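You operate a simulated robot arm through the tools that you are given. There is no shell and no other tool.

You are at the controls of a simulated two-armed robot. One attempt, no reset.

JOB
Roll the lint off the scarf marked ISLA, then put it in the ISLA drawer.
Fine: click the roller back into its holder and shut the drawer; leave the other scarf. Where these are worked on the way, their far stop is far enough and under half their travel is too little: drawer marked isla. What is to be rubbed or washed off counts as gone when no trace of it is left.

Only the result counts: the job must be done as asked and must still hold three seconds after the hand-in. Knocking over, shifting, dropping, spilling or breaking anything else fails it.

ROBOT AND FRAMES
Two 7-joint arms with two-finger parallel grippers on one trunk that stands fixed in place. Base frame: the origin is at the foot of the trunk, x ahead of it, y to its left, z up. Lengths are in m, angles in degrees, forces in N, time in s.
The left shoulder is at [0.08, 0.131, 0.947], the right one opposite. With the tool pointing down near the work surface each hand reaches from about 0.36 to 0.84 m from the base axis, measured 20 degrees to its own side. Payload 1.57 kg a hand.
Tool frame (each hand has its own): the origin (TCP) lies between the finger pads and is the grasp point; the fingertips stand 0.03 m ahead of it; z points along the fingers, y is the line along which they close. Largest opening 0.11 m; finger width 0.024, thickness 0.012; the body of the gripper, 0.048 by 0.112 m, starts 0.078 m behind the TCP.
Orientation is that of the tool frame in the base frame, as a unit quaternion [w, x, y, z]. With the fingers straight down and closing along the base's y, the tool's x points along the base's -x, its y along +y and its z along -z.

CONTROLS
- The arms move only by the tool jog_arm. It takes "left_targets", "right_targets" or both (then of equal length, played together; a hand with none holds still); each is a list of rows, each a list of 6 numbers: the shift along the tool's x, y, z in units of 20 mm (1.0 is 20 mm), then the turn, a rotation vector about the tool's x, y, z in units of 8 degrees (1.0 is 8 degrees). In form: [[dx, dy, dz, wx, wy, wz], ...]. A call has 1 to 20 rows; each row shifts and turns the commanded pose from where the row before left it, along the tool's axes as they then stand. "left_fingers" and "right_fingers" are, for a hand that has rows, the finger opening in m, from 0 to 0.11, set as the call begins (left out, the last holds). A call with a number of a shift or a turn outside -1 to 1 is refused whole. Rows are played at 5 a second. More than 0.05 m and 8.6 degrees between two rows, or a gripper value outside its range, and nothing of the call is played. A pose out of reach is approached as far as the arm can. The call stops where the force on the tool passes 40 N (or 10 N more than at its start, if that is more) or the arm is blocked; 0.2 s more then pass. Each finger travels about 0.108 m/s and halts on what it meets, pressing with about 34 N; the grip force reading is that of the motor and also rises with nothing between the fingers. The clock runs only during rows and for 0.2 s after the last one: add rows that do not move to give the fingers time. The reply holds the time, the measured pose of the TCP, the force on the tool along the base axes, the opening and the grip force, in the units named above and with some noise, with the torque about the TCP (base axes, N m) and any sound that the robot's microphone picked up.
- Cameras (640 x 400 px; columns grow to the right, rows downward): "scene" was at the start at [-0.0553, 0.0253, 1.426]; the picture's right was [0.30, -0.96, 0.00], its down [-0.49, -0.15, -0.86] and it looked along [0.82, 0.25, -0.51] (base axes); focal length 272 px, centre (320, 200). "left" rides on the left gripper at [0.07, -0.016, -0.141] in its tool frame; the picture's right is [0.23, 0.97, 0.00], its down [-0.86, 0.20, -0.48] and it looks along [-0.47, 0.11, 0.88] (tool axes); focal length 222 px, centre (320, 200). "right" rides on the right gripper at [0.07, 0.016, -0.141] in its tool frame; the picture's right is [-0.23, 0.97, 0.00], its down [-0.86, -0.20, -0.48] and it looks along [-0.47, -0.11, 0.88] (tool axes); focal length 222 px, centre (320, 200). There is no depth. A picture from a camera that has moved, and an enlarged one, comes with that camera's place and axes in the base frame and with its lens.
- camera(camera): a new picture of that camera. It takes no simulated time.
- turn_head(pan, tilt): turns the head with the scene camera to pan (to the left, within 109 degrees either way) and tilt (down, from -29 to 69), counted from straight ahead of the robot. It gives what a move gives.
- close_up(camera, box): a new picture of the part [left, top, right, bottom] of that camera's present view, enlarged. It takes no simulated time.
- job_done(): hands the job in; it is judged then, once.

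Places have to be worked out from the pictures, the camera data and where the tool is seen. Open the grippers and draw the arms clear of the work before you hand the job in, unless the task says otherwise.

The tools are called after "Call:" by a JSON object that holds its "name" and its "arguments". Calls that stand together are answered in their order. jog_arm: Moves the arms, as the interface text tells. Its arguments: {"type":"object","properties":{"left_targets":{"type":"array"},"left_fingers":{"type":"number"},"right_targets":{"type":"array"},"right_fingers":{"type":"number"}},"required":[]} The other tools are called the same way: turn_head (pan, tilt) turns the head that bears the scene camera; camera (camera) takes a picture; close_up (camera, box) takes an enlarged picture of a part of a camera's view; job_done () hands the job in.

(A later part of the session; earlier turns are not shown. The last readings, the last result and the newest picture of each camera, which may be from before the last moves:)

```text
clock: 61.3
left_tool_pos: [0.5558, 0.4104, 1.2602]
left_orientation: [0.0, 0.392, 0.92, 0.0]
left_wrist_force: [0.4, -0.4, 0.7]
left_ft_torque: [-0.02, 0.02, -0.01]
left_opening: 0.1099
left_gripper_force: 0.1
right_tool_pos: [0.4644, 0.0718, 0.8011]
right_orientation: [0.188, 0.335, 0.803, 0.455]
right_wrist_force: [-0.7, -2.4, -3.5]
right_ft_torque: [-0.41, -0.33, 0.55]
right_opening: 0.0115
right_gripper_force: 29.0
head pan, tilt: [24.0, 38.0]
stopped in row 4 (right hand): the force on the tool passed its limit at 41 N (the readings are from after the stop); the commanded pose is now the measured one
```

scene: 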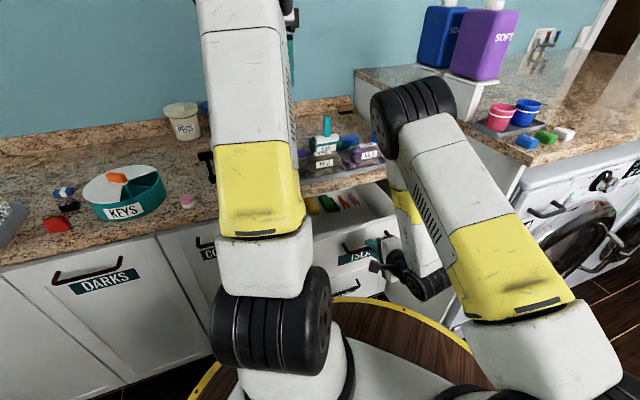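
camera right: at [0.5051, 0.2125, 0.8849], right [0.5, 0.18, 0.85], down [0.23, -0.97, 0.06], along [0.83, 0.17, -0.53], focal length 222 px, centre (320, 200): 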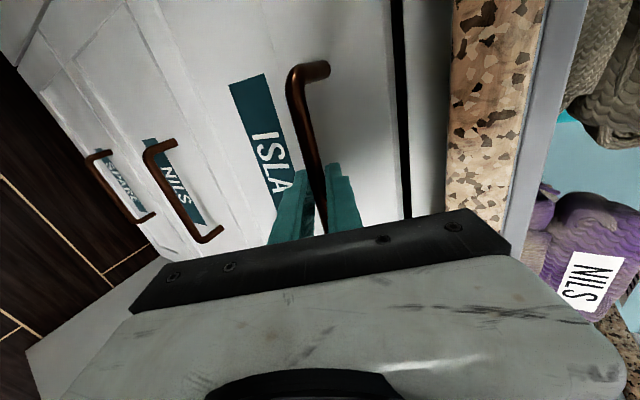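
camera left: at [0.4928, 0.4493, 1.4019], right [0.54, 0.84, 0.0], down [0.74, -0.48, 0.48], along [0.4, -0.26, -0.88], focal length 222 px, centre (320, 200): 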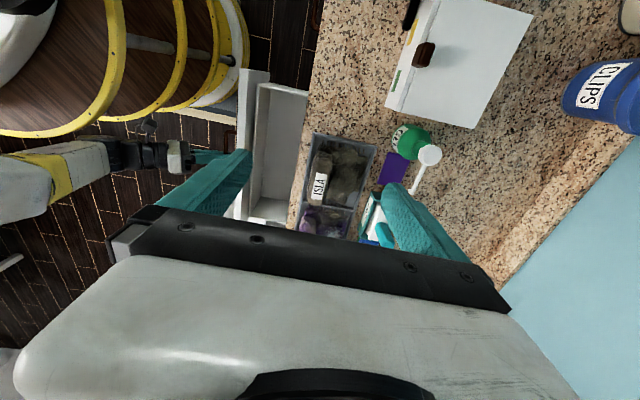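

Now at ~0.243 m. I test again with very small steps to see whether this is the true stop.

Call:
{"name": "jog_arm", "arguments": {"right_targets": [[0, -0.1, -0.173, 0, 0, 0], [0, -0.1, -0.173, 0, 0, 0]]}}

Call:
{"name": "jog_arm", "arguments": {"right_targets": [[0, -0.1, -0.173, 0, 0, 0], [0, -0.1, -0.173, 0, 0, 0]]}}

```text
clock: 61.9
left_tool_pos: [0.5554, 0.4104, 1.2603]
left_orientation: [0.0, 0.391, 0.92, 0.0]
left_wrist_force: [0.8, -0.4, -0.4]
left_ft_torque: [0.01, 0.01, -0.01]
left_opening: 0.11
left_gripper_force: 0.0
right_tool_pos: [0.4594, 0.0679, 0.8018]
right_orientation: [0.188, 0.335, 0.803, 0.455]
right_wrist_force: [1.9, 0.7, -12.9]
right_ft_torque: [-0.49, -0.31, 0.42]
right_opening: 0.0118
right_gripper_force: 29.2
head pan, tilt: [24.0, 38.0]
```

```text
clock: 62.5
left_tool_pos: [0.5554, 0.4123, 1.261]
left_orientation: [0.0, 0.391, 0.92, 0.0]
left_wrist_force: [-0.3, 0.2, 0.9]
left_ft_torque: [-0.02, -0.01, 0.0]
left_opening: 0.1101
left_gripper_force: 0.1
right_tool_pos: [0.4529, 0.0611, 0.8015]
right_orientation: [0.189, 0.335, 0.803, 0.455]
right_wrist_force: [1.0, 0.0, -12.3]
right_ft_torque: [-0.59, -0.48, 0.09]
right_opening: 0.0119
right_gripper_force: 29.7
head pan, tilt: [24.0, 38.0]
```

Still sliding freely; 0.259 m now. I continue with a small downward relief.

Call:
{"name": "jog_arm", "arguments": {"right_targets": [[0, -0.09, 0.05, 0, 0, 0], [0, -0.1, -0.173, 0, 0, 0], [0, -0.1, -0.173, 0, 0, 0], [0, -0.1, -0.173, 0, 0, 0], [0, -0.1, -0.173, 0, 0, 0]]}}

Call:
{"name": "jog_arm", "arguments": {"right_targets": [[0, -0.1, -0.173, 0, 0, 0], [0, -0.1, -0.173, 0, 0, 0], [0, -0.1, -0.173, 0, 0, 0], [0, -0.1, -0.173, 0, 0, 0]]}}

Call:
{"name": "camera", "arguments": {"camera": "scene"}}

Call:
{"name": "camera", "arguments": {"camera": "left"}}

```text
clock: 63.7
left_tool_pos: [0.5544, 0.4126, 1.2598]
left_orientation: [0.001, 0.39, 0.921, -0.001]
left_wrist_force: [-0.1, -0.5, -0.1]
left_ft_torque: [0.01, 0.01, -0.02]
left_opening: 0.1099
left_gripper_force: 0.0
right_tool_pos: [0.4545, 0.0597, 0.8015]
right_orientation: [0.192, 0.33, 0.8, 0.463]
right_wrist_force: [-16.8, 19.0, 27.7]
right_ft_torque: [-0.2, -0.56, 0.55]
right_opening: 0.012
right_gripper_force: 29.4
right hand out of reach, approached as far as the arm can: row 3, 5
head pan, tilt: [24.0, 38.0]
```

```text
clock: 64.8
left_tool_pos: [0.556, 0.4104, 1.26]
left_orientation: [0.0, 0.391, 0.92, -0.001]
left_wrist_force: [0.6, -0.7, 0.5]
left_ft_torque: [-0.01, 0.0, 0.01]
left_opening: 0.1101
left_gripper_force: 0.1
right_tool_pos: [0.4571, 0.0492, 0.7985]
right_orientation: [0.196, 0.328, 0.796, 0.469]
right_wrist_force: [-7.6, 6.3, -13.6]
right_ft_torque: [0.18, 0.29, 0.65]
right_opening: 0.0115
right_gripper_force: 28.8
right hand out of reach, approached as far as the arm can: row 1, 2, 4
head pan, tilt: [24.0, 38.0]
stopped in row 4 (right hand): the force on the tool passed its limit at 51 N (the readings are from after the stop); the commanded pose is now the measured one
```

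```text
taken
```

scene: 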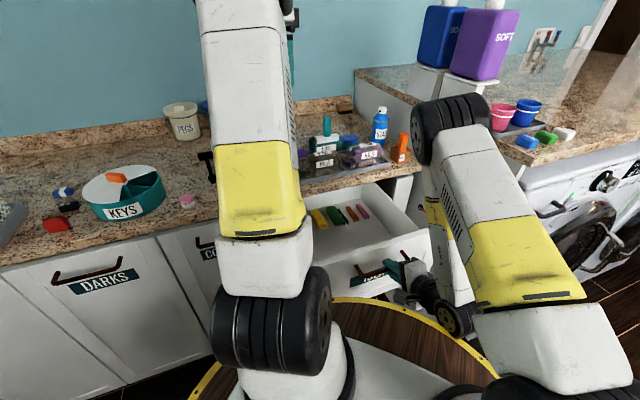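

```text
taken
camera left: at [0.4943, 0.45, 1.401], right [0.54, 0.84, 0.0], down [0.74, -0.48, 0.48], along [0.4, -0.26, -0.88], focal length 222 px, centre (320, 200)
```

left: 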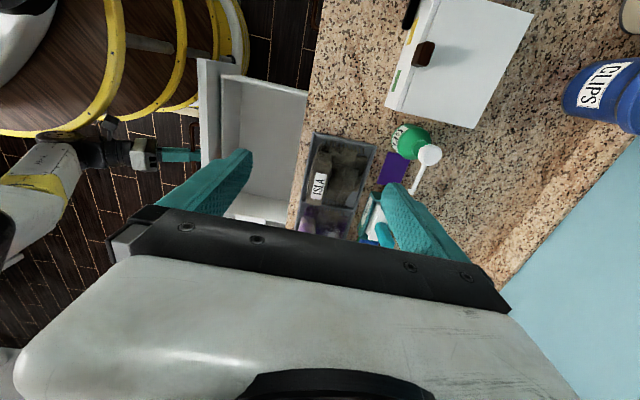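

The arm is folding near its limit at ~0.26 m of opening. I rotate the hand 30° more upright, pivoting about the bar, to free up the wrist.

Call:
{"name": "jog_arm", "arguments": {"right_targets": [[0, 0.078, 0, 0.75, 0, 0], [0, 0.078, 0, 0.75, 0, 0], [0, 0.078, 0, 0.75, 0, 0], [0, 0.078, 0, 0.75, 0, 0], [0, 0.078, 0, 0.75, 0, 0], [0, 0, 0, 0, 0, 0]]}}

Call:
{"name": "camera", "arguments": {"camera": "scene"}}

```text
clock: 66.2
left_tool_pos: [0.5553, 0.4111, 1.2598]
left_orientation: [0.0, 0.391, 0.921, 0.0]
left_wrist_force: [0.0, 0.6, -0.5]
left_ft_torque: [-0.03, 0.03, 0.0]
left_opening: 0.1098
left_gripper_force: 0.0
right_tool_pos: [0.4617, 0.051, 0.8041]
right_orientation: [0.104, 0.37, 0.89, 0.246]
right_wrist_force: [-2.0, 1.0, -30.4]
right_ft_torque: [-0.28, -0.14, 0.52]
right_opening: 0.0121
right_gripper_force: 29.0
head pan, tilt: [24.0, 38.0]
```

```text
taken
```

scene: 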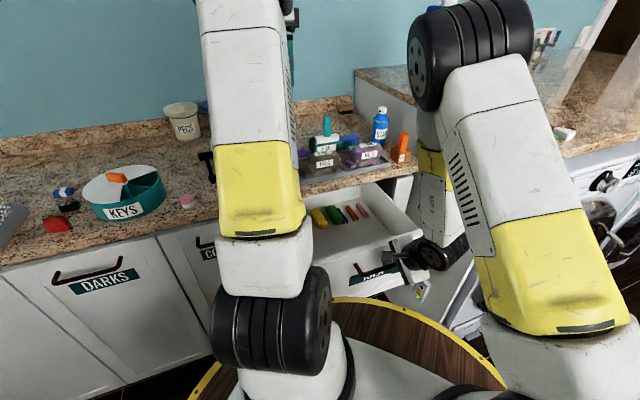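

Rotated fine. I relieve the vertical load (3 mm down) and pull on.

Call:
{"name": "jog_arm", "arguments": {"right_targets": [[0, -0.075, 0.13, 0, 0, 0], [0, -0.433, -0.25, 0, 0, 0], [0, -0.433, -0.25, 0, 0, 0]]}}

Call:
{"name": "jog_arm", "arguments": {"right_targets": [[0, -0.433, -0.25, 0, 0, 0], [0, -0.433, -0.25, 0, 0, 0], [0, -0.433, -0.25, 0, 0, 0]]}}

```text
clock: 67.0
left_tool_pos: [0.5545, 0.4105, 1.2614]
left_orientation: [0.0, 0.392, 0.92, 0.0]
left_wrist_force: [0.2, -1.2, -0.7]
left_ft_torque: [0.05, 0.01, 0.01]
left_opening: 0.11
left_gripper_force: 0.0
right_tool_pos: [0.4483, 0.0388, 0.8037]
right_orientation: [0.107, 0.369, 0.889, 0.249]
right_wrist_force: [0.7, 2.1, 33.3]
right_ft_torque: [-0.05, -0.38, 0.47]
right_opening: 0.0115
right_gripper_force: 29.3
head pan, tilt: [24.0, 38.0]
```

```text
clock: 67.8
left_tool_pos: [0.5538, 0.4112, 1.2609]
left_orientation: [-0.001, 0.392, 0.92, 0.001]
left_wrist_force: [0.1, -0.1, 0.0]
left_ft_torque: [-0.04, -0.02, 0.01]
left_opening: 0.1102
left_gripper_force: 0.1
right_tool_pos: [0.4308, 0.0179, 0.7985]
right_orientation: [0.104, 0.368, 0.891, 0.246]
right_wrist_force: [-8.9, 9.5, 29.0]
right_ft_torque: [-0.09, -0.18, 0.5]
right_opening: 0.0116
right_gripper_force: 29.4
right hand out of reach, approached as far as the arm can: row 3
head pan, tilt: [24.0, 38.0]
```

About 0.30 m open now — far enough and at my arm's limit. I ease the drawer back ~0.03 m for wrist room, level the load, then release.

Call:
{"name": "jog_arm", "arguments": {"right_targets": [[0, 0.075, -0.13, 0, 0, 0], [0, 0.433, 0.25, 0, 0, 0], [0, 0.433, 0.25, 0, 0, 0], [0, 0.433, 0.25, 0, 0, 0], [0, 0, 0, 0, 0, 0]]}}

Call:
{"name": "jog_arm", "arguments": {"right_targets": [[0, 0, 0, 0, 0, 0], [0, 0, 0, 0, 0, 0]], "right_fingers": 0.026}}

Call:
{"name": "camera", "arguments": {"camera": "right"}}

```text
clock: 69.0
left_tool_pos: [0.5562, 0.4114, 1.2622]
left_orientation: [-0.001, 0.391, 0.92, 0.0]
left_wrist_force: [-0.2, -0.3, 0.1]
left_ft_torque: [0.0, -0.02, 0.0]
left_opening: 0.1099
left_gripper_force: 0.1
right_tool_pos: [0.4533, 0.0401, 0.8009]
right_orientation: [0.104, 0.369, 0.89, 0.246]
right_wrist_force: [-8.4, 8.9, -28.2]
right_ft_torque: [-0.22, -0.13, 0.48]
right_opening: 0.0117
right_gripper_force: 29.0
head pan, tilt: [24.0, 38.0]
```

```text
clock: 69.6
left_tool_pos: [0.5551, 0.4102, 1.2609]
left_orientation: [0.0, 0.391, 0.92, 0.0]
left_wrist_force: [0.0, 0.3, 0.9]
left_ft_torque: [-0.02, 0.02, 0.01]
left_opening: 0.1102
left_gripper_force: 0.1
right_tool_pos: [0.4539, 0.0399, 0.803]
right_orientation: [0.106, 0.369, 0.889, 0.248]
right_wrist_force: [-0.3, 0.2, -0.2]
right_ft_torque: [-0.02, -0.01, 0.01]
right_opening: 0.026
right_gripper_force: 0.1
head pan, tilt: [24.0, 38.0]
```

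```text
taken
camera right: at [0.3631, 0.0468, 0.9306], right [0.75, 0.43, 0.51], down [0.3, -0.9, 0.31], along [0.59, -0.08, -0.8], focal length 222 px, centre (320, 200)
```

right: 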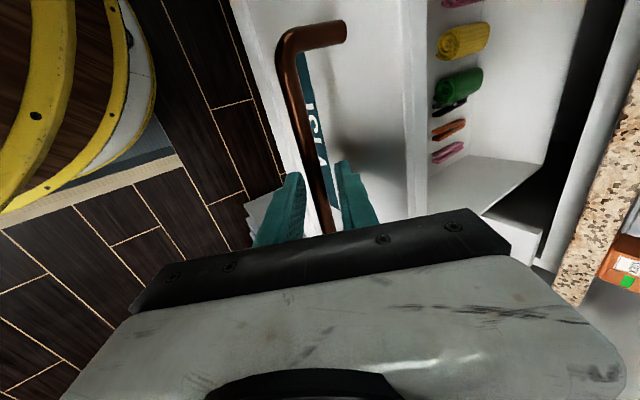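

Released; the bar is free between the fingers. I withdraw along the tool axis 0.06 m, then lift away.

Call:
{"name": "jog_arm", "arguments": {"right_targets": [[0, 0, -0.5, 0, 0, 0], [0, 0, -0.5, 0, 0, 0], [0, 0, -1, 0, 0, 0], [0, 0, -1, 0, 0, 0], [0, 0.4, -0.7, 0, 0, 0], [0, 0.4, -0.7, 0, 0, 0], [0, 0.4, -0.7, 0, 0, 0], [0, 0.4, -0.7, 0, 0, 0]]}}

Call:
{"name": "camera", "arguments": {"camera": "right"}}

Call:
{"name": "camera", "arguments": {"camera": "scene"}}

```text
clock: 71.4
left_tool_pos: [0.5539, 0.4106, 1.2607]
left_orientation: [0.0, 0.391, 0.92, 0.0]
left_wrist_force: [-0.3, 0.3, -0.3]
left_ft_torque: [-0.01, 0.0, 0.0]
left_opening: 0.1099
left_gripper_force: 0.0
right_tool_pos: [0.4439, 0.0201, 0.9171]
right_orientation: [0.106, 0.37, 0.89, 0.246]
right_wrist_force: [0.0, -0.4, -0.2]
right_ft_torque: [0.0, 0.01, 0.0]
right_opening: 0.026
right_gripper_force: 0.0
right hand out of reach, approached as far as the arm can: row 4
head pan, tilt: [24.0, 38.0]
```

```text
taken
camera right: at [0.3527, 0.0287, 1.0456], right [0.75, 0.43, 0.5], down [0.31, -0.9, 0.31], along [0.59, -0.08, -0.81], focal length 222 px, centre (320, 200)
```

right: 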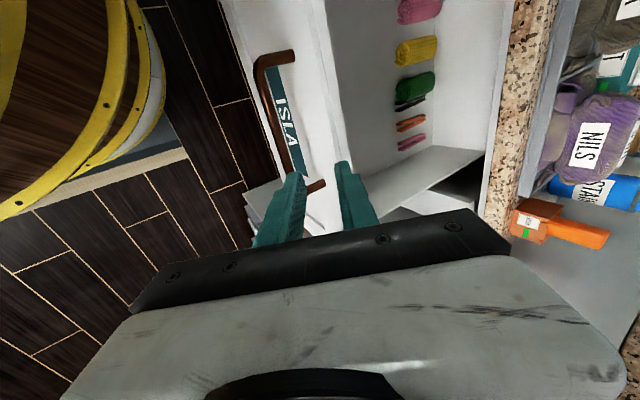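

```text
taken
```

scene: 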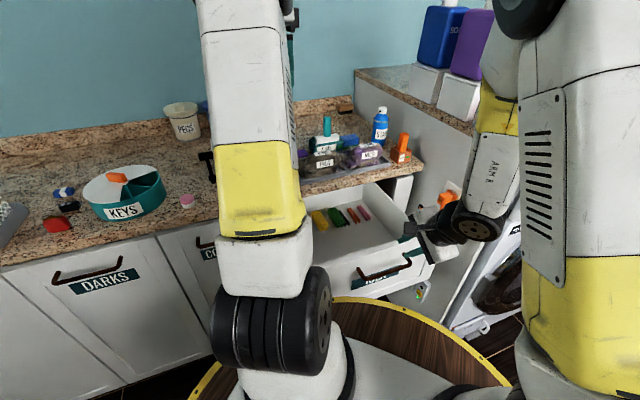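

The right hand is clear of the handle. I move it up and to the right, away from the drawer, so the left hand can place the scarf.

Call:
{"name": "jog_arm", "arguments": {"right_targets": [[-0.2, 0.2, -0.9, 0, 0, 0], [-0.2, 0.2, -0.9, 0, 0, 0], [-0.535, -0.079, -0.912, 0, 0, 0], [-0.535, -0.079, -0.912, 0, 0, 0], [-0.535, -0.079, -0.912, 0, 0, 0], [-0.535, -0.079, -0.912, 0, 0, 0], [-0.535, -0.079, -0.912, 0, 0, 0], [-0.535, -0.079, -0.912, 0, 0, 0], [-0.535, -0.079, -0.912, 0, 0, 0]]}}

Call:
{"name": "camera", "arguments": {"camera": "scene"}}

Call:
{"name": "camera", "arguments": {"camera": "right"}}

Call:
{"name": "close_up", "arguments": {"camera": "left", "box": [180, 40, 420, 250]}}

```text
clock: 73.4
left_tool_pos: [0.5551, 0.4109, 1.261]
left_orientation: [0.0, 0.391, 0.921, 0.0]
left_wrist_force: [0.6, 0.0, 0.1]
left_ft_torque: [-0.01, 0.01, 0.02]
left_opening: 0.1101
left_gripper_force: 0.1
right_tool_pos: [0.4371, -0.0981, 1.0557]
right_orientation: [0.104, 0.369, 0.89, 0.247]
right_wrist_force: [-0.4, 0.2, 0.0]
right_ft_torque: [-0.02, 0.02, 0.0]
right_opening: 0.0257
right_gripper_force: 0.1
head pan, tilt: [24.0, 38.0]
```

```text
taken
```

scene: 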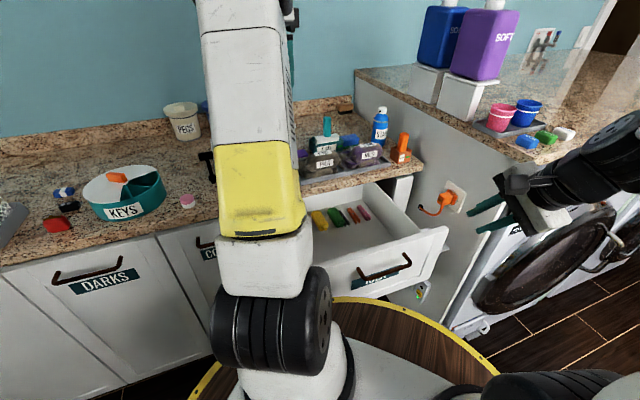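

```text
taken
camera right: at [0.347, -0.091, 1.1839], right [0.75, 0.43, 0.5], down [0.31, -0.9, 0.31], along [0.59, -0.08, -0.81], focal length 222 px, centre (320, 200)
```

right: 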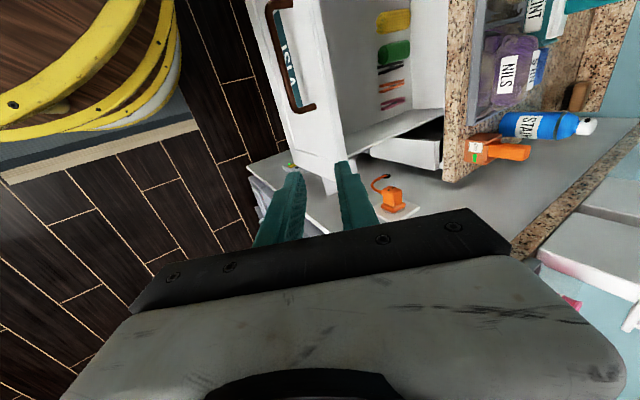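

```text
1.90 times, centred on (300, 145) of left
camera zoom: at [0.493, 0.45, 1.4016], right [0.54, 0.84, 0.0], down [0.74, -0.48, 0.48], along [0.4, -0.26, -0.88], focal length 423 px, centre (358, 305)
```

zoom: 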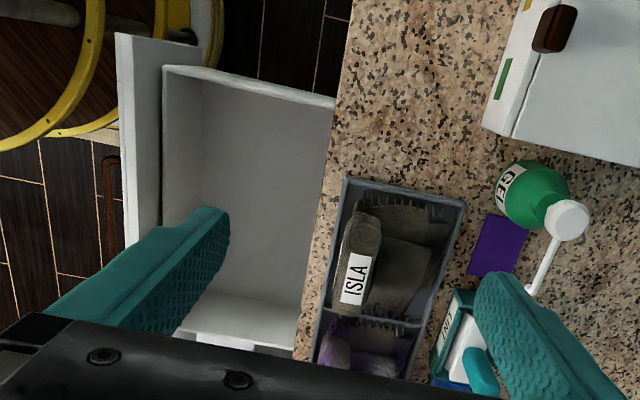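

The drawer stands open with room in front of the small items. Now I bring the left hand above the ISLA roll, which I place at about (0.647, 0.350), z ≈ 0.97.

Call:
{"name": "jog_arm", "arguments": {"left_targets": [[-0.538, 0.12, 0.9, 0, 0, 0], [-0.538, 0.12, 0.9, 0, 0, 0], [-0.538, 0.12, 0.9, 0, 0, 0], [-0.538, 0.12, 0.9, 0, 0, 0], [-0.538, 0.12, 0.9, 0, 0, 0], [-0.538, 0.12, 0.9, 0, 0, 0], [-0.538, 0.12, 0.9, 0, 0, 0], [-0.538, 0.12, 0.9, 0, 0, 0], [-0.538, 0.12, 0.9, 0, 0, 0], [-0.538, 0.12, 0.9, 0, 0, 0]], "left_fingers": 0.08}}

Call:
{"name": "camera", "arguments": {"camera": "left"}}

Call:
{"name": "camera", "arguments": {"camera": "scene"}}

```text
clock: 75.6
left_tool_pos: [0.647, 0.3514, 1.079]
left_orientation: [-0.001, 0.391, 0.92, 0.0]
left_wrist_force: [-0.6, 0.0, 0.6]
left_ft_torque: [0.02, -0.02, 0.01]
left_opening: 0.0801
left_gripper_force: 0.0
right_tool_pos: [0.4385, -0.0989, 1.0561]
right_orientation: [0.106, 0.369, 0.89, 0.247]
right_wrist_force: [-0.4, -0.1, 1.1]
right_ft_torque: [-0.01, -0.02, -0.02]
right_opening: 0.0261
right_gripper_force: 0.0
head pan, tilt: [24.0, 38.0]
```

```text
taken
camera left: at [0.5863, 0.3902, 1.2198], right [0.54, 0.84, 0.0], down [0.74, -0.48, 0.48], along [0.4, -0.26, -0.88], focal length 222 px, centre (320, 200)
```

left: 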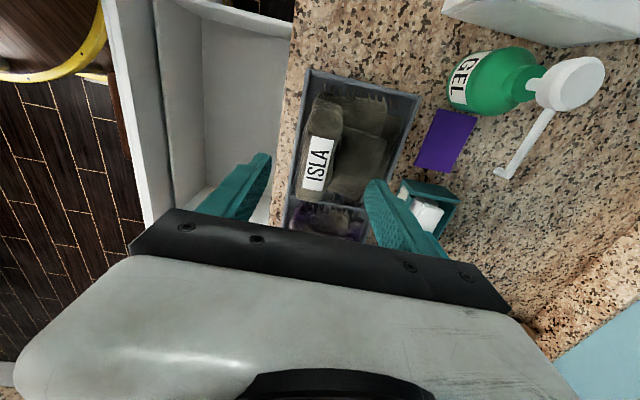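

```text
taken
```

scene: 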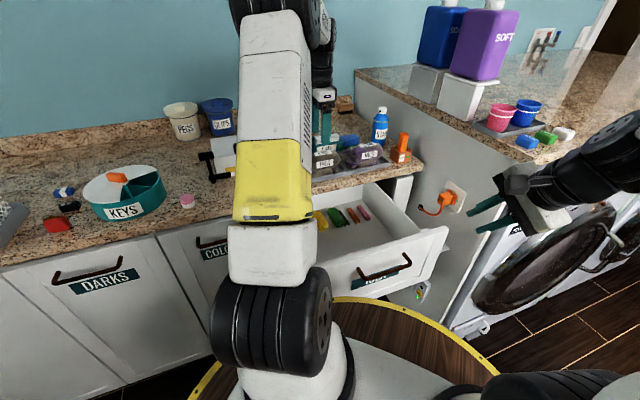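

The predicted grasp point projects to (320,151), right at the middle of the roll. I zoom to verify and then descend.

Call:
{"name": "close_up", "arguments": {"camera": "left", "box": [240, 60, 420, 230]}}

Call:
{"name": "jog_arm", "arguments": {"left_targets": [[0, 0, 1, 0, 0, 0], [0, 0, 1, 0, 0, 0], [0, 0, 1, 0, 0, 0], [0, 0, 0.5, 0, 0, 0], [0, 0, 0, 0, 0, 0]]}}

Call:
{"name": "camera", "arguments": {"camera": "left"}}

```text
2.35 times, centred on (330, 145) of left
camera zoom: at [0.5863, 0.3902, 1.2198], right [0.54, 0.84, 0.0], down [0.74, -0.48, 0.48], along [0.4, -0.26, -0.88], focal length 523 px, centre (296, 329)
```

zoom: 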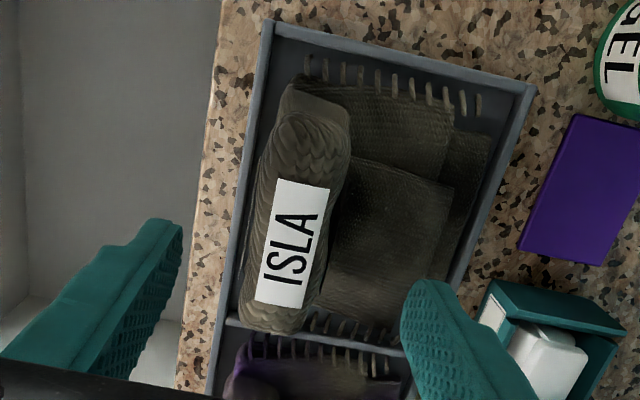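

```text
clock: 76.8
left_tool_pos: [0.6469, 0.3502, 1.0102]
left_orientation: [0.0, 0.391, 0.921, 0.001]
left_wrist_force: [0.0, 0.1, -0.4]
left_ft_torque: [0.03, 0.04, -0.03]
left_opening: 0.0797
left_gripper_force: 0.0
right_tool_pos: [0.4372, -0.0978, 1.056]
right_orientation: [0.106, 0.37, 0.89, 0.246]
right_wrist_force: [-0.4, -0.4, 0.0]
right_ft_torque: [-0.02, 0.0, 0.02]
right_opening: 0.0258
right_gripper_force: 0.0
head pan, tilt: [24.0, 38.0]
```

```text
taken
camera left: at [0.5854, 0.3895, 1.1511], right [0.54, 0.84, 0.0], down [0.74, -0.48, 0.48], along [0.4, -0.26, -0.88], focal length 222 px, centre (320, 200)
```

left: 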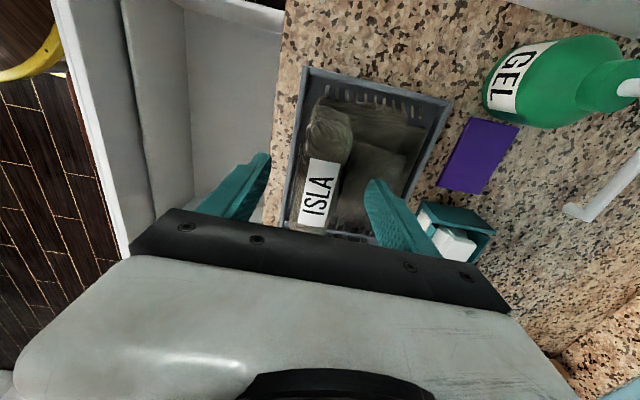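

Still centred. I descend the last 25 mm slowly, watching the force.

Call:
{"name": "jog_arm", "arguments": {"left_targets": [[0, 0, 0.4, 0, 0, 0], [0, 0, 0.4, 0, 0, 0], [0, 0, 0.3, 0, 0, 0], [0, 0, 0.15, 0, 0, 0], [0, 0, 0, 0, 0, 0]]}}

Call:
{"name": "camera", "arguments": {"camera": "left"}}

Call:
{"name": "close_up", "arguments": {"camera": "scene", "box": [280, 110, 420, 200]}}

```text
clock: 78.0
left_tool_pos: [0.6467, 0.3491, 0.9865]
left_orientation: [0.0, 0.39, 0.921, 0.0]
left_wrist_force: [-0.1, -0.3, 0.3]
left_ft_torque: [-0.03, 0.05, -0.01]
left_opening: 0.0801
left_gripper_force: 0.1
right_tool_pos: [0.4386, -0.0976, 1.0555]
right_orientation: [0.105, 0.37, 0.889, 0.247]
right_wrist_force: [0.7, 0.1, -0.3]
right_ft_torque: [0.04, 0.02, 0.02]
right_opening: 0.0262
right_gripper_force: 0.1
head pan, tilt: [24.0, 38.0]
```

```text
taken
camera left: at [0.5852, 0.3887, 1.1267], right [0.54, 0.84, 0.0], down [0.74, -0.48, 0.48], along [0.4, -0.26, -0.88], focal length 222 px, centre (320, 200)
```

left: 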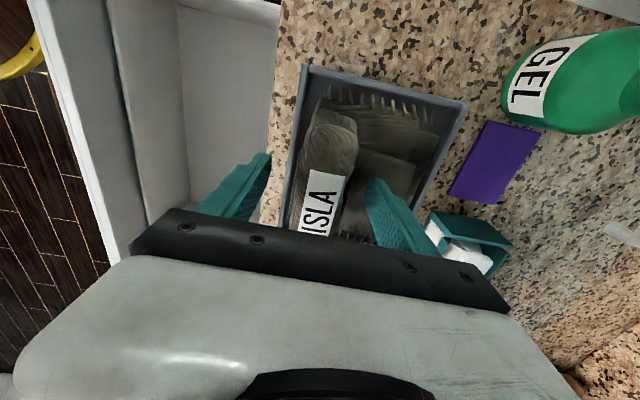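

```text
4.44 times, centred on (350, 155) of scene
camera zoom: at [-0.0626, 0.0337, 1.4147], right [0.41, -0.91, 0.0], down [-0.56, -0.25, -0.79], along [0.72, 0.32, -0.62], focal length 1208 px, centre (187, 400)
```

zoom: 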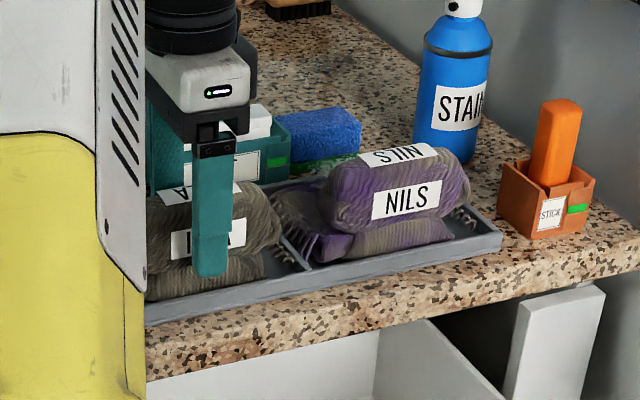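

No contact and the finger reaches the lower part of the roll. I close the left fingers on the roll.

Call:
{"name": "jog_arm", "arguments": {"left_targets": [[0, 0, 0, 0, 0, 0], [0, 0, 0, 0, 0, 0], [0, 0, 0, 0, 0, 0], [0, 0, 0, 0, 0, 0]], "left_fingers": 0.0}}

Call:
{"name": "camera", "arguments": {"camera": "left"}}

```text
clock: 79.0
left_tool_pos: [0.6467, 0.35, 0.9858]
left_orientation: [0.0, 0.391, 0.92, -0.001]
left_wrist_force: [1.2, 0.7, 0.7]
left_ft_torque: [0.01, 0.0, 0.04]
left_opening: 0.0417
left_gripper_force: 33.9
right_tool_pos: [0.4378, -0.0989, 1.0556]
right_orientation: [0.106, 0.369, 0.89, 0.247]
right_wrist_force: [-0.1, 1.5, -0.5]
right_ft_torque: [0.03, 0.0, -0.02]
right_opening: 0.0264
right_gripper_force: 0.1
head pan, tilt: [24.0, 38.0]
```

```text
taken
camera left: at [0.5853, 0.3887, 1.1268], right [0.54, 0.84, 0.0], down [0.74, -0.48, 0.48], along [0.4, -0.26, -0.88], focal length 222 px, centre (320, 200)
```

left: 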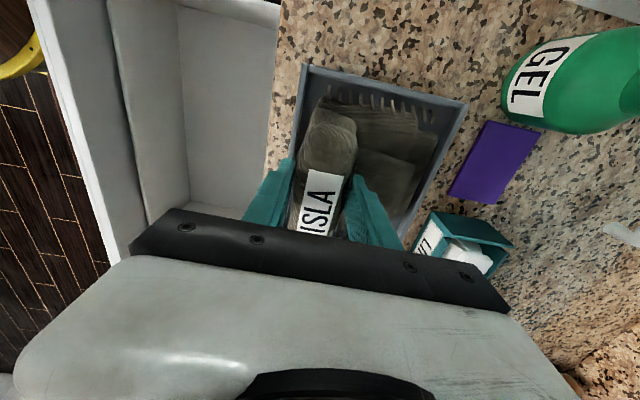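

Holding the roll at 0.0417 m opening with 34 N. I lift straight up 0.10 m and check.

Call:
{"name": "jog_arm", "arguments": {"left_targets": [[0, 0, -0.5, 0, 0, 0], [0, 0, -0.5, 0, 0, 0], [0, 0, -1, 0, 0, 0], [0, 0, -1, 0, 0, 0], [0, 0, -1, 0, 0, 0], [0, 0, -1, 0, 0, 0], [0, 0, 0, 0, 0, 0]]}}

Call:
{"name": "camera", "arguments": {"camera": "left"}}

Call:
{"name": "close_up", "arguments": {"camera": "scene", "box": [280, 80, 420, 200]}}

Call:
{"name": "camera", "arguments": {"camera": "right"}}

```text
clock: 80.6
left_tool_pos: [0.6481, 0.3497, 1.085]
left_orientation: [0.001, 0.391, 0.92, -0.001]
left_wrist_force: [-0.6, 1.2, -1.2]
left_ft_torque: [0.02, 0.02, -0.03]
left_opening: 0.0415
left_gripper_force: 33.5
right_tool_pos: [0.4387, -0.0987, 1.0558]
right_orientation: [0.105, 0.369, 0.89, 0.247]
right_wrist_force: [0.4, 0.1, -0.2]
right_ft_torque: [0.0, 0.0, -0.04]
right_opening: 0.026
right_gripper_force: 0.2
head pan, tilt: [24.0, 38.0]
```

```text
taken
camera left: at [0.5855, 0.3889, 1.2253], right [0.54, 0.84, 0.0], down [0.74, -0.48, 0.48], along [0.4, -0.26, -0.88], focal length 222 px, centre (320, 200)
```

left: 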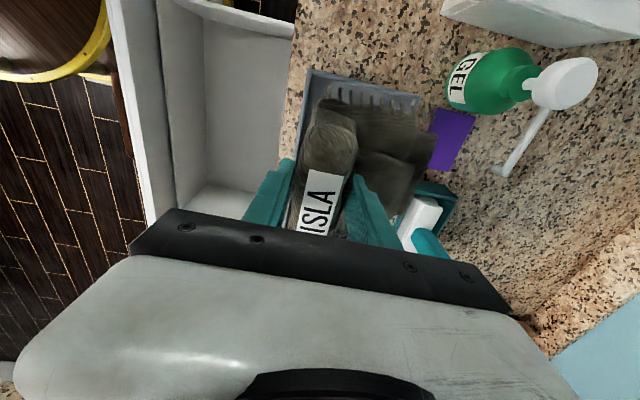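

```text
3.33 times, centred on (350, 140) of scene
camera zoom: at [-0.0626, 0.0338, 1.4147], right [0.41, -0.91, 0.0], down [-0.56, -0.25, -0.79], along [0.72, 0.32, -0.62], focal length 906 px, centre (220, 400)
```

zoom: 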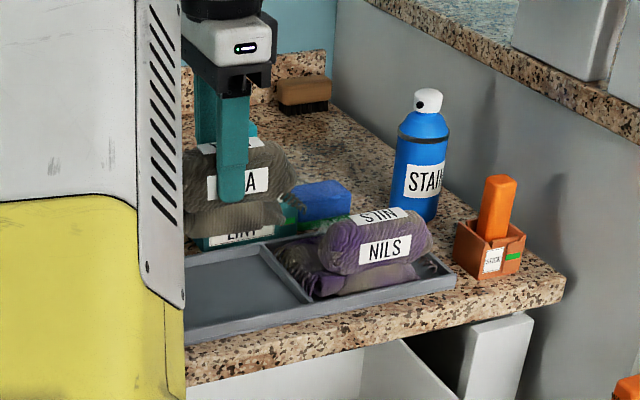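

```text
taken
camera right: at [0.3471, -0.0909, 1.1838], right [0.75, 0.43, 0.5], down [0.31, -0.9, 0.31], along [0.59, -0.08, -0.81], focal length 222 px, centre (320, 200)
```

right: 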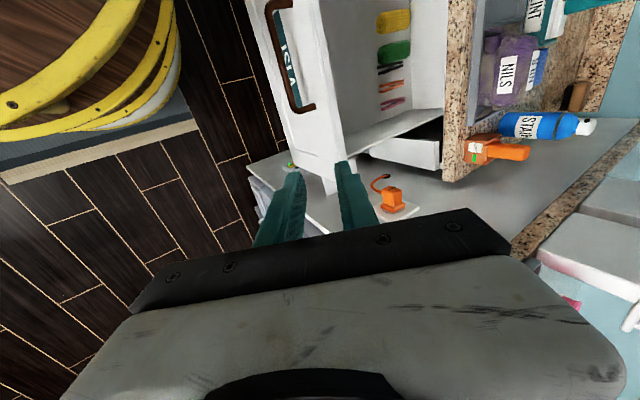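

The scarf lifted cleanly as one piece; the tray stayed put. Before lowering I measure the drawer interior (floor height, items) from the scene and right cameras.

Call:
{"name": "close_up", "arguments": {"camera": "scene", "box": [300, 170, 460, 310]}}

Call:
{"name": "close_up", "arguments": {"camera": "right", "box": [240, 0, 480, 200]}}

```text
2.86 times, centred on (380, 240) of scene
camera zoom: at [-0.0626, 0.0338, 1.4147], right [0.41, -0.91, 0.0], down [-0.56, -0.25, -0.79], along [0.72, 0.32, -0.62], focal length 777 px, centre (149, 86)
```

zoom: 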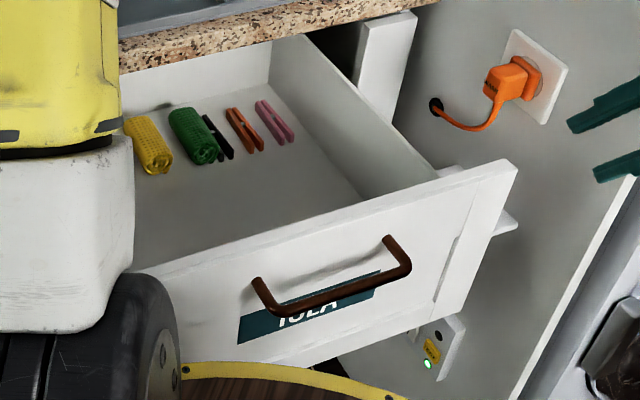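

```text
2.00 times, centred on (360, 100) of right
camera zoom: at [0.3471, -0.0909, 1.1838], right [0.75, 0.43, 0.5], down [0.31, -0.9, 0.31], along [0.59, -0.08, -0.81], focal length 444 px, centre (240, 400)
```

zoom: 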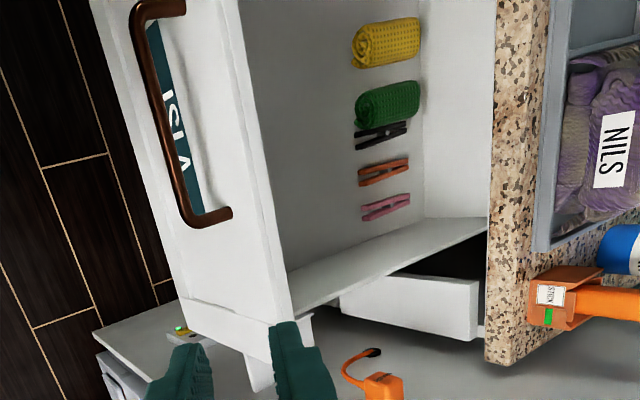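

Items sit at the back (n ≈ −0.70, floor z ≈ 0.65), leaving ~0.28 m of free floor in front. I carry the scarf out over the drawer first, then rotate it 90° so the hand fits easily inside.

Call:
{"name": "jog_arm", "arguments": {"left_targets": [[-0.472, -0.905, 0, 0, 0, 0], [-0.472, -0.905, 0, 0, 0, 0], [-0.472, -0.905, 0, 0, 0, 0], [-0.472, -0.905, 0, 0, 0, 0], [-0.472, -0.905, 0, 0, 0, 0], [-0.472, -0.905, 0, 0, 0, 0], [-0.472, -0.905, 0, 0, 0, 0], [-0.472, -0.905, 0, 0, 0, 0], [-0.472, -0.905, 0, 0, 0, 0]]}}

Call:
{"name": "jog_arm", "arguments": {"left_targets": [[0, 0, 0, 0, 0, -0.9375], [0, 0, 0, 0, 0, -0.9375], [0, 0, 0, 0, 0, -0.9375], [0, 0, 0, 0, 0, -0.9375], [0, 0, 0, 0, 0, -0.9375], [0, 0, 0, 0, 0, -0.9375], [0, 0, 0, 0, 0, -0.9375], [0, 0, 0, 0, 0, -0.9375], [0, 0, 0, 0, 0, -0.9375], [0, 0, 0, 0, 0, -0.9375], [0, 0, 0, 0, 0, -0.9375], [0, 0, 0, 0, 0, -0.9375]]}}

Call:
{"name": "camera", "arguments": {"camera": "left"}}

Call:
{"name": "camera", "arguments": {"camera": "right"}}

Call:
{"name": "camera", "arguments": {"camera": "scene"}}

```text
clock: 82.6
left_tool_pos: [0.588, 0.1766, 1.0854]
left_orientation: [-0.001, 0.391, 0.921, 0.001]
left_wrist_force: [0.9, -0.4, -2.0]
left_ft_torque: [-0.03, 0.05, -0.03]
left_opening: 0.0416
left_gripper_force: 34.3
right_tool_pos: [0.4387, -0.0997, 1.0559]
right_orientation: [0.104, 0.37, 0.89, 0.247]
right_wrist_force: [0.1, 0.3, -0.4]
right_ft_torque: [-0.04, -0.01, 0.01]
right_opening: 0.026
right_gripper_force: 0.0
head pan, tilt: [24.0, 38.0]
```

```text
clock: 85.2
left_tool_pos: [0.5878, 0.1759, 1.0863]
left_orientation: [0.0, -0.376, 0.927, 0.001]
left_wrist_force: [-0.3, 0.8, -0.7]
left_ft_torque: [-0.01, 0.01, 0.0]
left_opening: 0.0416
left_gripper_force: 34.2
right_tool_pos: [0.438, -0.0982, 1.0559]
right_orientation: [0.105, 0.369, 0.89, 0.246]
right_wrist_force: [-0.6, -0.1, 0.1]
right_ft_torque: [0.01, -0.01, -0.01]
right_opening: 0.026
right_gripper_force: 0.0
head pan, tilt: [24.0, 38.0]
```

```text
taken
camera left: at [0.5477, 0.1162, 1.2266], right [-0.84, 0.54, 0.0], down [0.48, 0.74, 0.48], along [0.26, 0.4, -0.88], focal length 222 px, centre (320, 200)
```

left: 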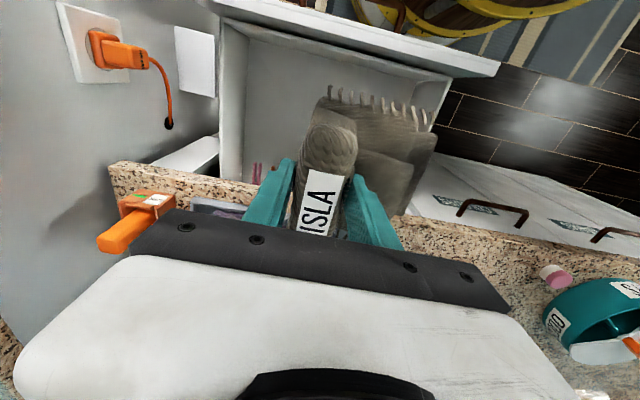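

```text
taken
camera right: at [0.3471, -0.0909, 1.1838], right [0.75, 0.43, 0.5], down [0.31, -0.9, 0.31], along [0.59, -0.08, -0.81], focal length 222 px, centre (320, 200)
```

right: 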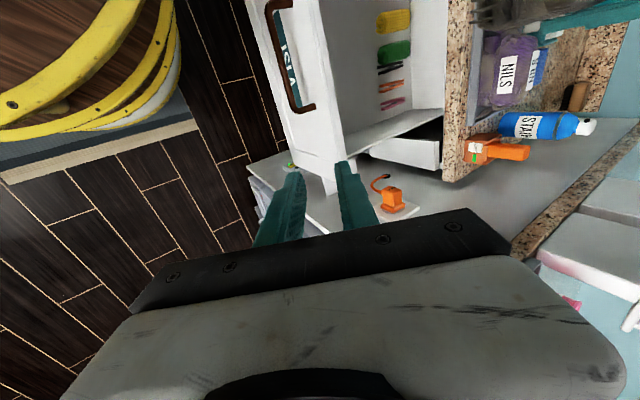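

```text
taken
```

scene: 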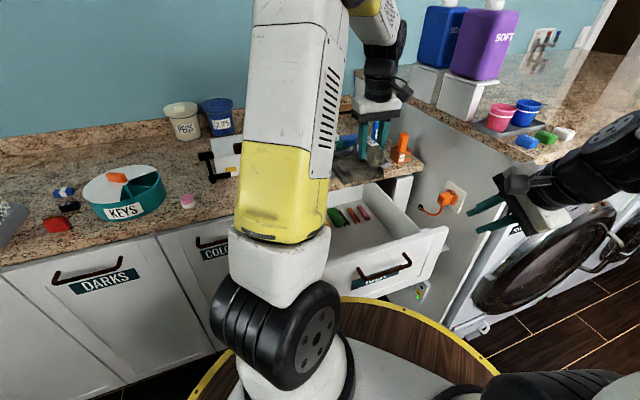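

Scarf is over the drawer; walls at e1 −0.43/−0.106, front inner face n ≈ −0.43, counter edge n ≈ −0.64. I shift 17 mm outward for balanced margins and lower 0.16 m, then check.

Call:
{"name": "jog_arm", "arguments": {"left_targets": [[0.85, 0, 0, 0, 0, 0], [0, 0, 1, 0, 0, 0], [0, 0, 1, 0, 0, 0], [0, 0, 1, 0, 0, 0], [0, 0, 1, 0, 0, 0], [0, 0, 1, 0, 0, 0], [0, 0, 1, 0, 0, 0], [0, 0, 1, 0, 0, 0], [0, 0, 1, 0, 0, 0]]}}

Call:
{"name": "camera", "arguments": {"camera": "left"}}

Call:
{"name": "camera", "arguments": {"camera": "right"}}

Call:
{"name": "camera", "arguments": {"camera": "scene"}}

```text
clock: 87.2
left_tool_pos: [0.5748, 0.1628, 0.9245]
left_orientation: [0.0, -0.375, 0.927, 0.0]
left_wrist_force: [0.0, 0.2, -1.3]
left_ft_torque: [0.0, -0.04, 0.03]
left_opening: 0.0415
left_gripper_force: 34.1
right_tool_pos: [0.438, -0.0977, 1.0553]
right_orientation: [0.106, 0.37, 0.89, 0.247]
right_wrist_force: [1.0, -0.4, -0.1]
right_ft_torque: [-0.02, 0.0, -0.03]
right_opening: 0.0259
right_gripper_force: 0.0
head pan, tilt: [24.0, 38.0]
```

```text
taken
camera left: at [0.5346, 0.1036, 1.065], right [-0.84, 0.54, 0.0], down [0.48, 0.74, 0.48], along [0.26, 0.4, -0.88], focal length 222 px, centre (320, 200)
```

left: 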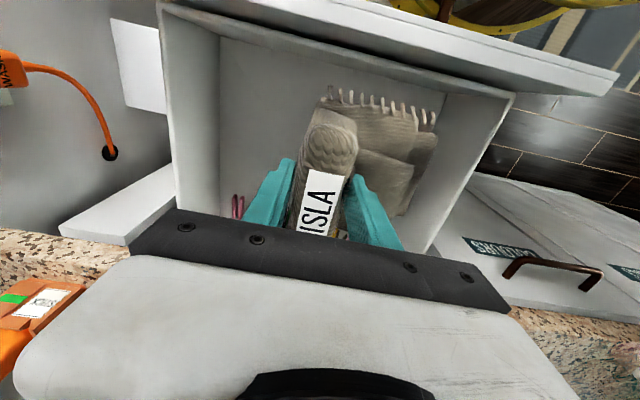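

```text
taken
camera right: at [0.347, -0.0909, 1.1838], right [0.75, 0.43, 0.5], down [0.31, -0.9, 0.31], along [0.59, -0.08, -0.81], focal length 222 px, centre (320, 200)
```

right: 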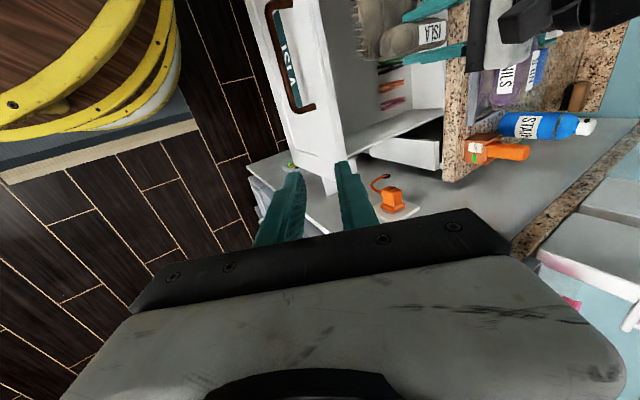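

```text
taken
```

scene: 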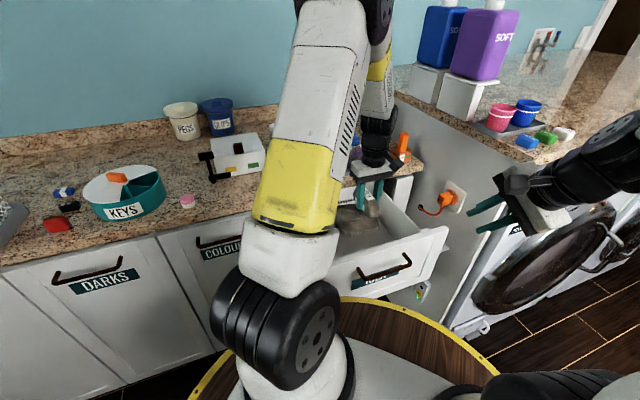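

The scarf is entering the drawer with clearance all around. I lower 0.15 m more.

Call:
{"name": "jog_arm", "arguments": {"left_targets": [[0, 0, 1, 0, 0, 0], [0, 0, 1, 0, 0, 0], [0, 0, 1, 0, 0, 0], [0, 0, 1, 0, 0, 0], [0, 0, 1, 0, 0, 0], [0, 0, 1, 0, 0, 0], [0, 0, 1, 0, 0, 0], [0, 0, 0.5, 0, 0, 0]]}}

Call:
{"name": "camera", "arguments": {"camera": "left"}}

Call:
{"name": "close_up", "arguments": {"camera": "right", "box": [240, 0, 480, 200]}}

Call:
{"name": "close_up", "arguments": {"camera": "scene", "box": [300, 150, 460, 310]}}

```text
clock: 89.0
left_tool_pos: [0.5761, 0.1627, 0.7743]
left_orientation: [0.0, -0.374, 0.927, 0.001]
left_wrist_force: [-0.5, -1.0, -0.6]
left_ft_torque: [-0.03, -0.04, 0.02]
left_opening: 0.0419
left_gripper_force: 34.3
right_tool_pos: [0.4382, -0.0987, 1.0554]
right_orientation: [0.105, 0.369, 0.89, 0.247]
right_wrist_force: [-0.5, -0.2, 0.6]
right_ft_torque: [-0.03, -0.03, -0.01]
right_opening: 0.0257
right_gripper_force: 0.0
head pan, tilt: [24.0, 38.0]
```

```text
taken
camera left: at [0.5351, 0.1038, 0.9153], right [-0.84, 0.54, 0.0], down [0.48, 0.74, 0.48], along [0.26, 0.4, -0.88], focal length 222 px, centre (320, 200)
```

left: 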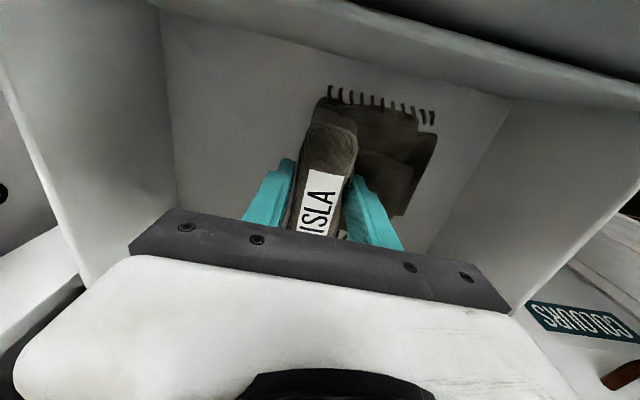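

```text
2.00 times, centred on (360, 100) of right
camera zoom: at [0.347, -0.0909, 1.1838], right [0.75, 0.43, 0.5], down [0.31, -0.9, 0.31], along [0.59, -0.08, -0.81], focal length 444 px, centre (240, 400)
```

zoom: 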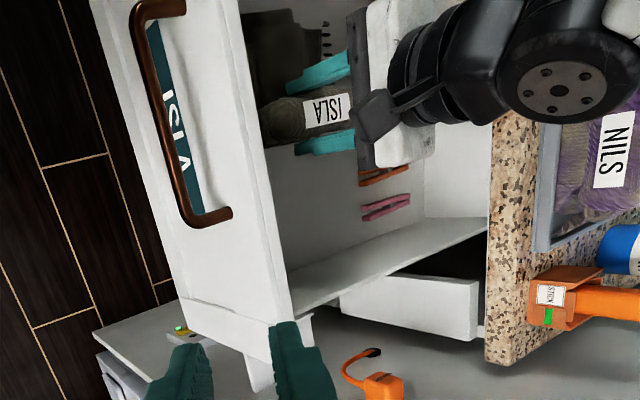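

```text
2.50 times, centred on (380, 230) of scene
camera zoom: at [-0.0626, 0.0337, 1.4147], right [0.41, -0.91, 0.0], down [-0.56, -0.25, -0.79], along [0.72, 0.32, -0.62], focal length 680 px, centre (170, 125)
```

zoom: 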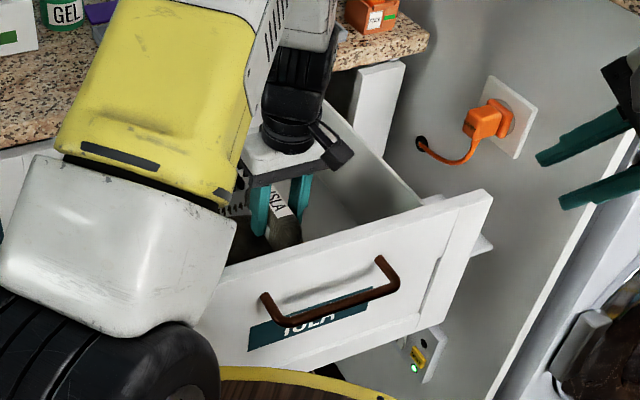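

No contact yet at TCP z 0.774. I lower further in 10 mm steps.

Call:
{"name": "jog_arm", "arguments": {"left_targets": [[0, 0, 0.5, 0, 0, 0], [0, 0, 0.5, 0, 0, 0], [0, 0, 0.5, 0, 0, 0], [0, 0, 0.5, 0, 0, 0]]}}

Call:
{"name": "jog_arm", "arguments": {"left_targets": [[0, 0, 0.25, 0, 0, 0], [0, 0, 0.25, 0, 0, 0], [0, 0, 0, 0, 0, 0]]}}

Call:
{"name": "camera", "arguments": {"camera": "left"}}

```text
clock: 90.0
left_tool_pos: [0.5759, 0.163, 0.7354]
left_orientation: [0.0, -0.375, 0.927, 0.0]
left_wrist_force: [0.3, 1.1, -2.1]
left_ft_torque: [-0.01, -0.03, 0.02]
left_opening: 0.0416
left_gripper_force: 34.1
right_tool_pos: [0.4382, -0.1001, 1.0553]
right_orientation: [0.105, 0.369, 0.89, 0.247]
right_wrist_force: [0.3, -0.1, -0.2]
right_ft_torque: [-0.02, -0.01, 0.0]
right_opening: 0.0259
right_gripper_force: 0.0
head pan, tilt: [24.0, 38.0]
```

```text
clock: 90.8
left_tool_pos: [0.5765, 0.1631, 0.7255]
left_orientation: [0.0, -0.374, 0.927, 0.001]
left_wrist_force: [0.5, 0.8, -2.0]
left_ft_torque: [-0.05, 0.01, 0.01]
left_opening: 0.0417
left_gripper_force: 34.5
right_tool_pos: [0.4381, -0.0997, 1.0549]
right_orientation: [0.105, 0.37, 0.889, 0.246]
right_wrist_force: [-0.2, -0.4, 0.4]
right_ft_torque: [0.0, 0.02, 0.03]
right_opening: 0.0262
right_gripper_force: 0.2
head pan, tilt: [24.0, 38.0]
```

```text
taken
camera left: at [0.5351, 0.1037, 0.866], right [-0.84, 0.54, 0.0], down [0.48, 0.74, 0.48], along [0.26, 0.4, -0.88], focal length 222 px, centre (320, 200)
```

left: 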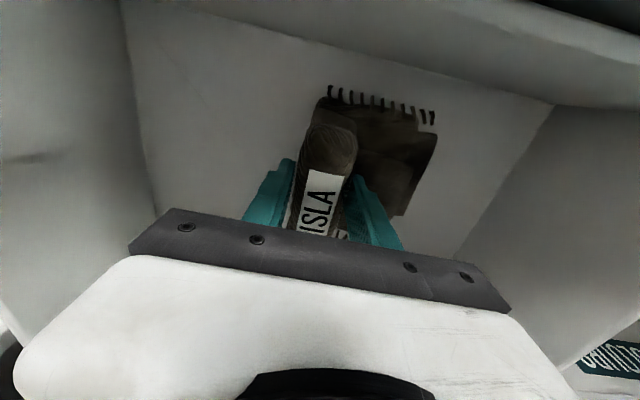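

No contact yet; I continue in 5 mm steps until the scarf rests on the floor.

Call:
{"name": "jog_arm", "arguments": {"left_targets": [[0, 0, 0.25, 0, 0, 0], [0, 0, 0.25, 0, 0, 0], [0, 0, 0, 0, 0, 0]]}}

Call:
{"name": "jog_arm", "arguments": {"left_targets": [[0, 0, 0.2, 0, 0, 0], [0, 0, 0.2, 0, 0, 0], [0, 0, 0, 0, 0, 0]]}}

```text
clock: 91.6
left_tool_pos: [0.575, 0.1644, 0.7155]
left_orientation: [0.001, -0.375, 0.927, 0.0]
left_wrist_force: [0.3, 1.3, -1.2]
left_ft_torque: [-0.02, 0.0, 0.0]
left_opening: 0.0413
left_gripper_force: 33.6
right_tool_pos: [0.4382, -0.0986, 1.0544]
right_orientation: [0.105, 0.369, 0.89, 0.246]
right_wrist_force: [-0.8, -0.1, -0.3]
right_ft_torque: [0.0, 0.02, 0.04]
right_opening: 0.0263
right_gripper_force: 0.1
head pan, tilt: [24.0, 38.0]
```

```text
clock: 92.4
left_tool_pos: [0.5749, 0.1651, 0.7079]
left_orientation: [0.0, -0.375, 0.927, 0.0]
left_wrist_force: [0.0, 0.2, -1.2]
left_ft_torque: [-0.01, 0.0, 0.0]
left_opening: 0.0414
left_gripper_force: 34.1
right_tool_pos: [0.4378, -0.0985, 1.0553]
right_orientation: [0.106, 0.37, 0.889, 0.246]
right_wrist_force: [0.3, -0.9, 0.1]
right_ft_torque: [0.0, 0.01, -0.01]
right_opening: 0.0257
right_gripper_force: 0.0
head pan, tilt: [24.0, 38.0]
```

Still free at 0.708. A few more 4 mm steps.

Call:
{"name": "jog_arm", "arguments": {"left_targets": [[0, 0, 0.2, 0, 0, 0], [0, 0, 0.2, 0, 0, 0], [0, 0, 0, 0, 0, 0]]}}

Call:
{"name": "jog_arm", "arguments": {"left_targets": [[0, 0, 0.2, 0, 0, 0], [0, 0, 0.2, 0, 0, 0], [0, 0, 0, 0, 0, 0]]}}

Call:
{"name": "camera", "arguments": {"camera": "left"}}

```text
clock: 92.9
left_tool_pos: [0.5773, 0.1642, 0.7052]
left_orientation: [0.002, -0.375, 0.927, -0.001]
left_wrist_force: [-2.3, 2.8, 12.0]
left_ft_torque: [-0.26, 0.49, -0.16]
left_opening: 0.0417
left_gripper_force: 33.9
right_tool_pos: [0.4377, -0.0991, 1.056]
right_orientation: [0.106, 0.369, 0.89, 0.247]
right_wrist_force: [-0.7, -0.7, 0.1]
right_ft_torque: [-0.01, 0.01, 0.0]
right_opening: 0.026
right_gripper_force: 0.0
head pan, tilt: [24.0, 38.0]
stopped in row 2 (left hand): the force on the tool passed its limit at 47 N (the readings are from after the stop); the commanded pose is now the measured one
```

```text
clock: 93.3
left_tool_pos: [0.579, 0.168, 0.7048]
left_orientation: [0.003, -0.375, 0.927, 0.002]
left_wrist_force: [-1.4, 3.8, 12.2]
left_ft_torque: [-0.26, 0.5, -0.15]
left_opening: 0.0414
left_gripper_force: 33.9
right_tool_pos: [0.438, -0.0983, 1.0558]
right_orientation: [0.105, 0.37, 0.89, 0.246]
right_wrist_force: [0.2, -0.5, -0.6]
right_ft_torque: [0.06, 0.02, 0.0]
right_opening: 0.026
right_gripper_force: 0.1
head pan, tilt: [24.0, 38.0]
stopped in row 1 (left hand): the force on the tool passed its limit at 46 N (the readings are from after the stop); the commanded pose is now the measured one
```

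```text
taken
camera left: at [0.5373, 0.1066, 0.8461], right [-0.84, 0.54, 0.0], down [0.47, 0.74, 0.48], along [0.26, 0.4, -0.88], focal length 222 px, centre (320, 200)
```

left: 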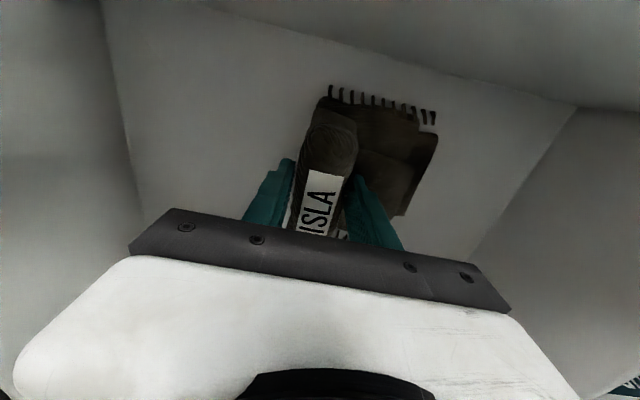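

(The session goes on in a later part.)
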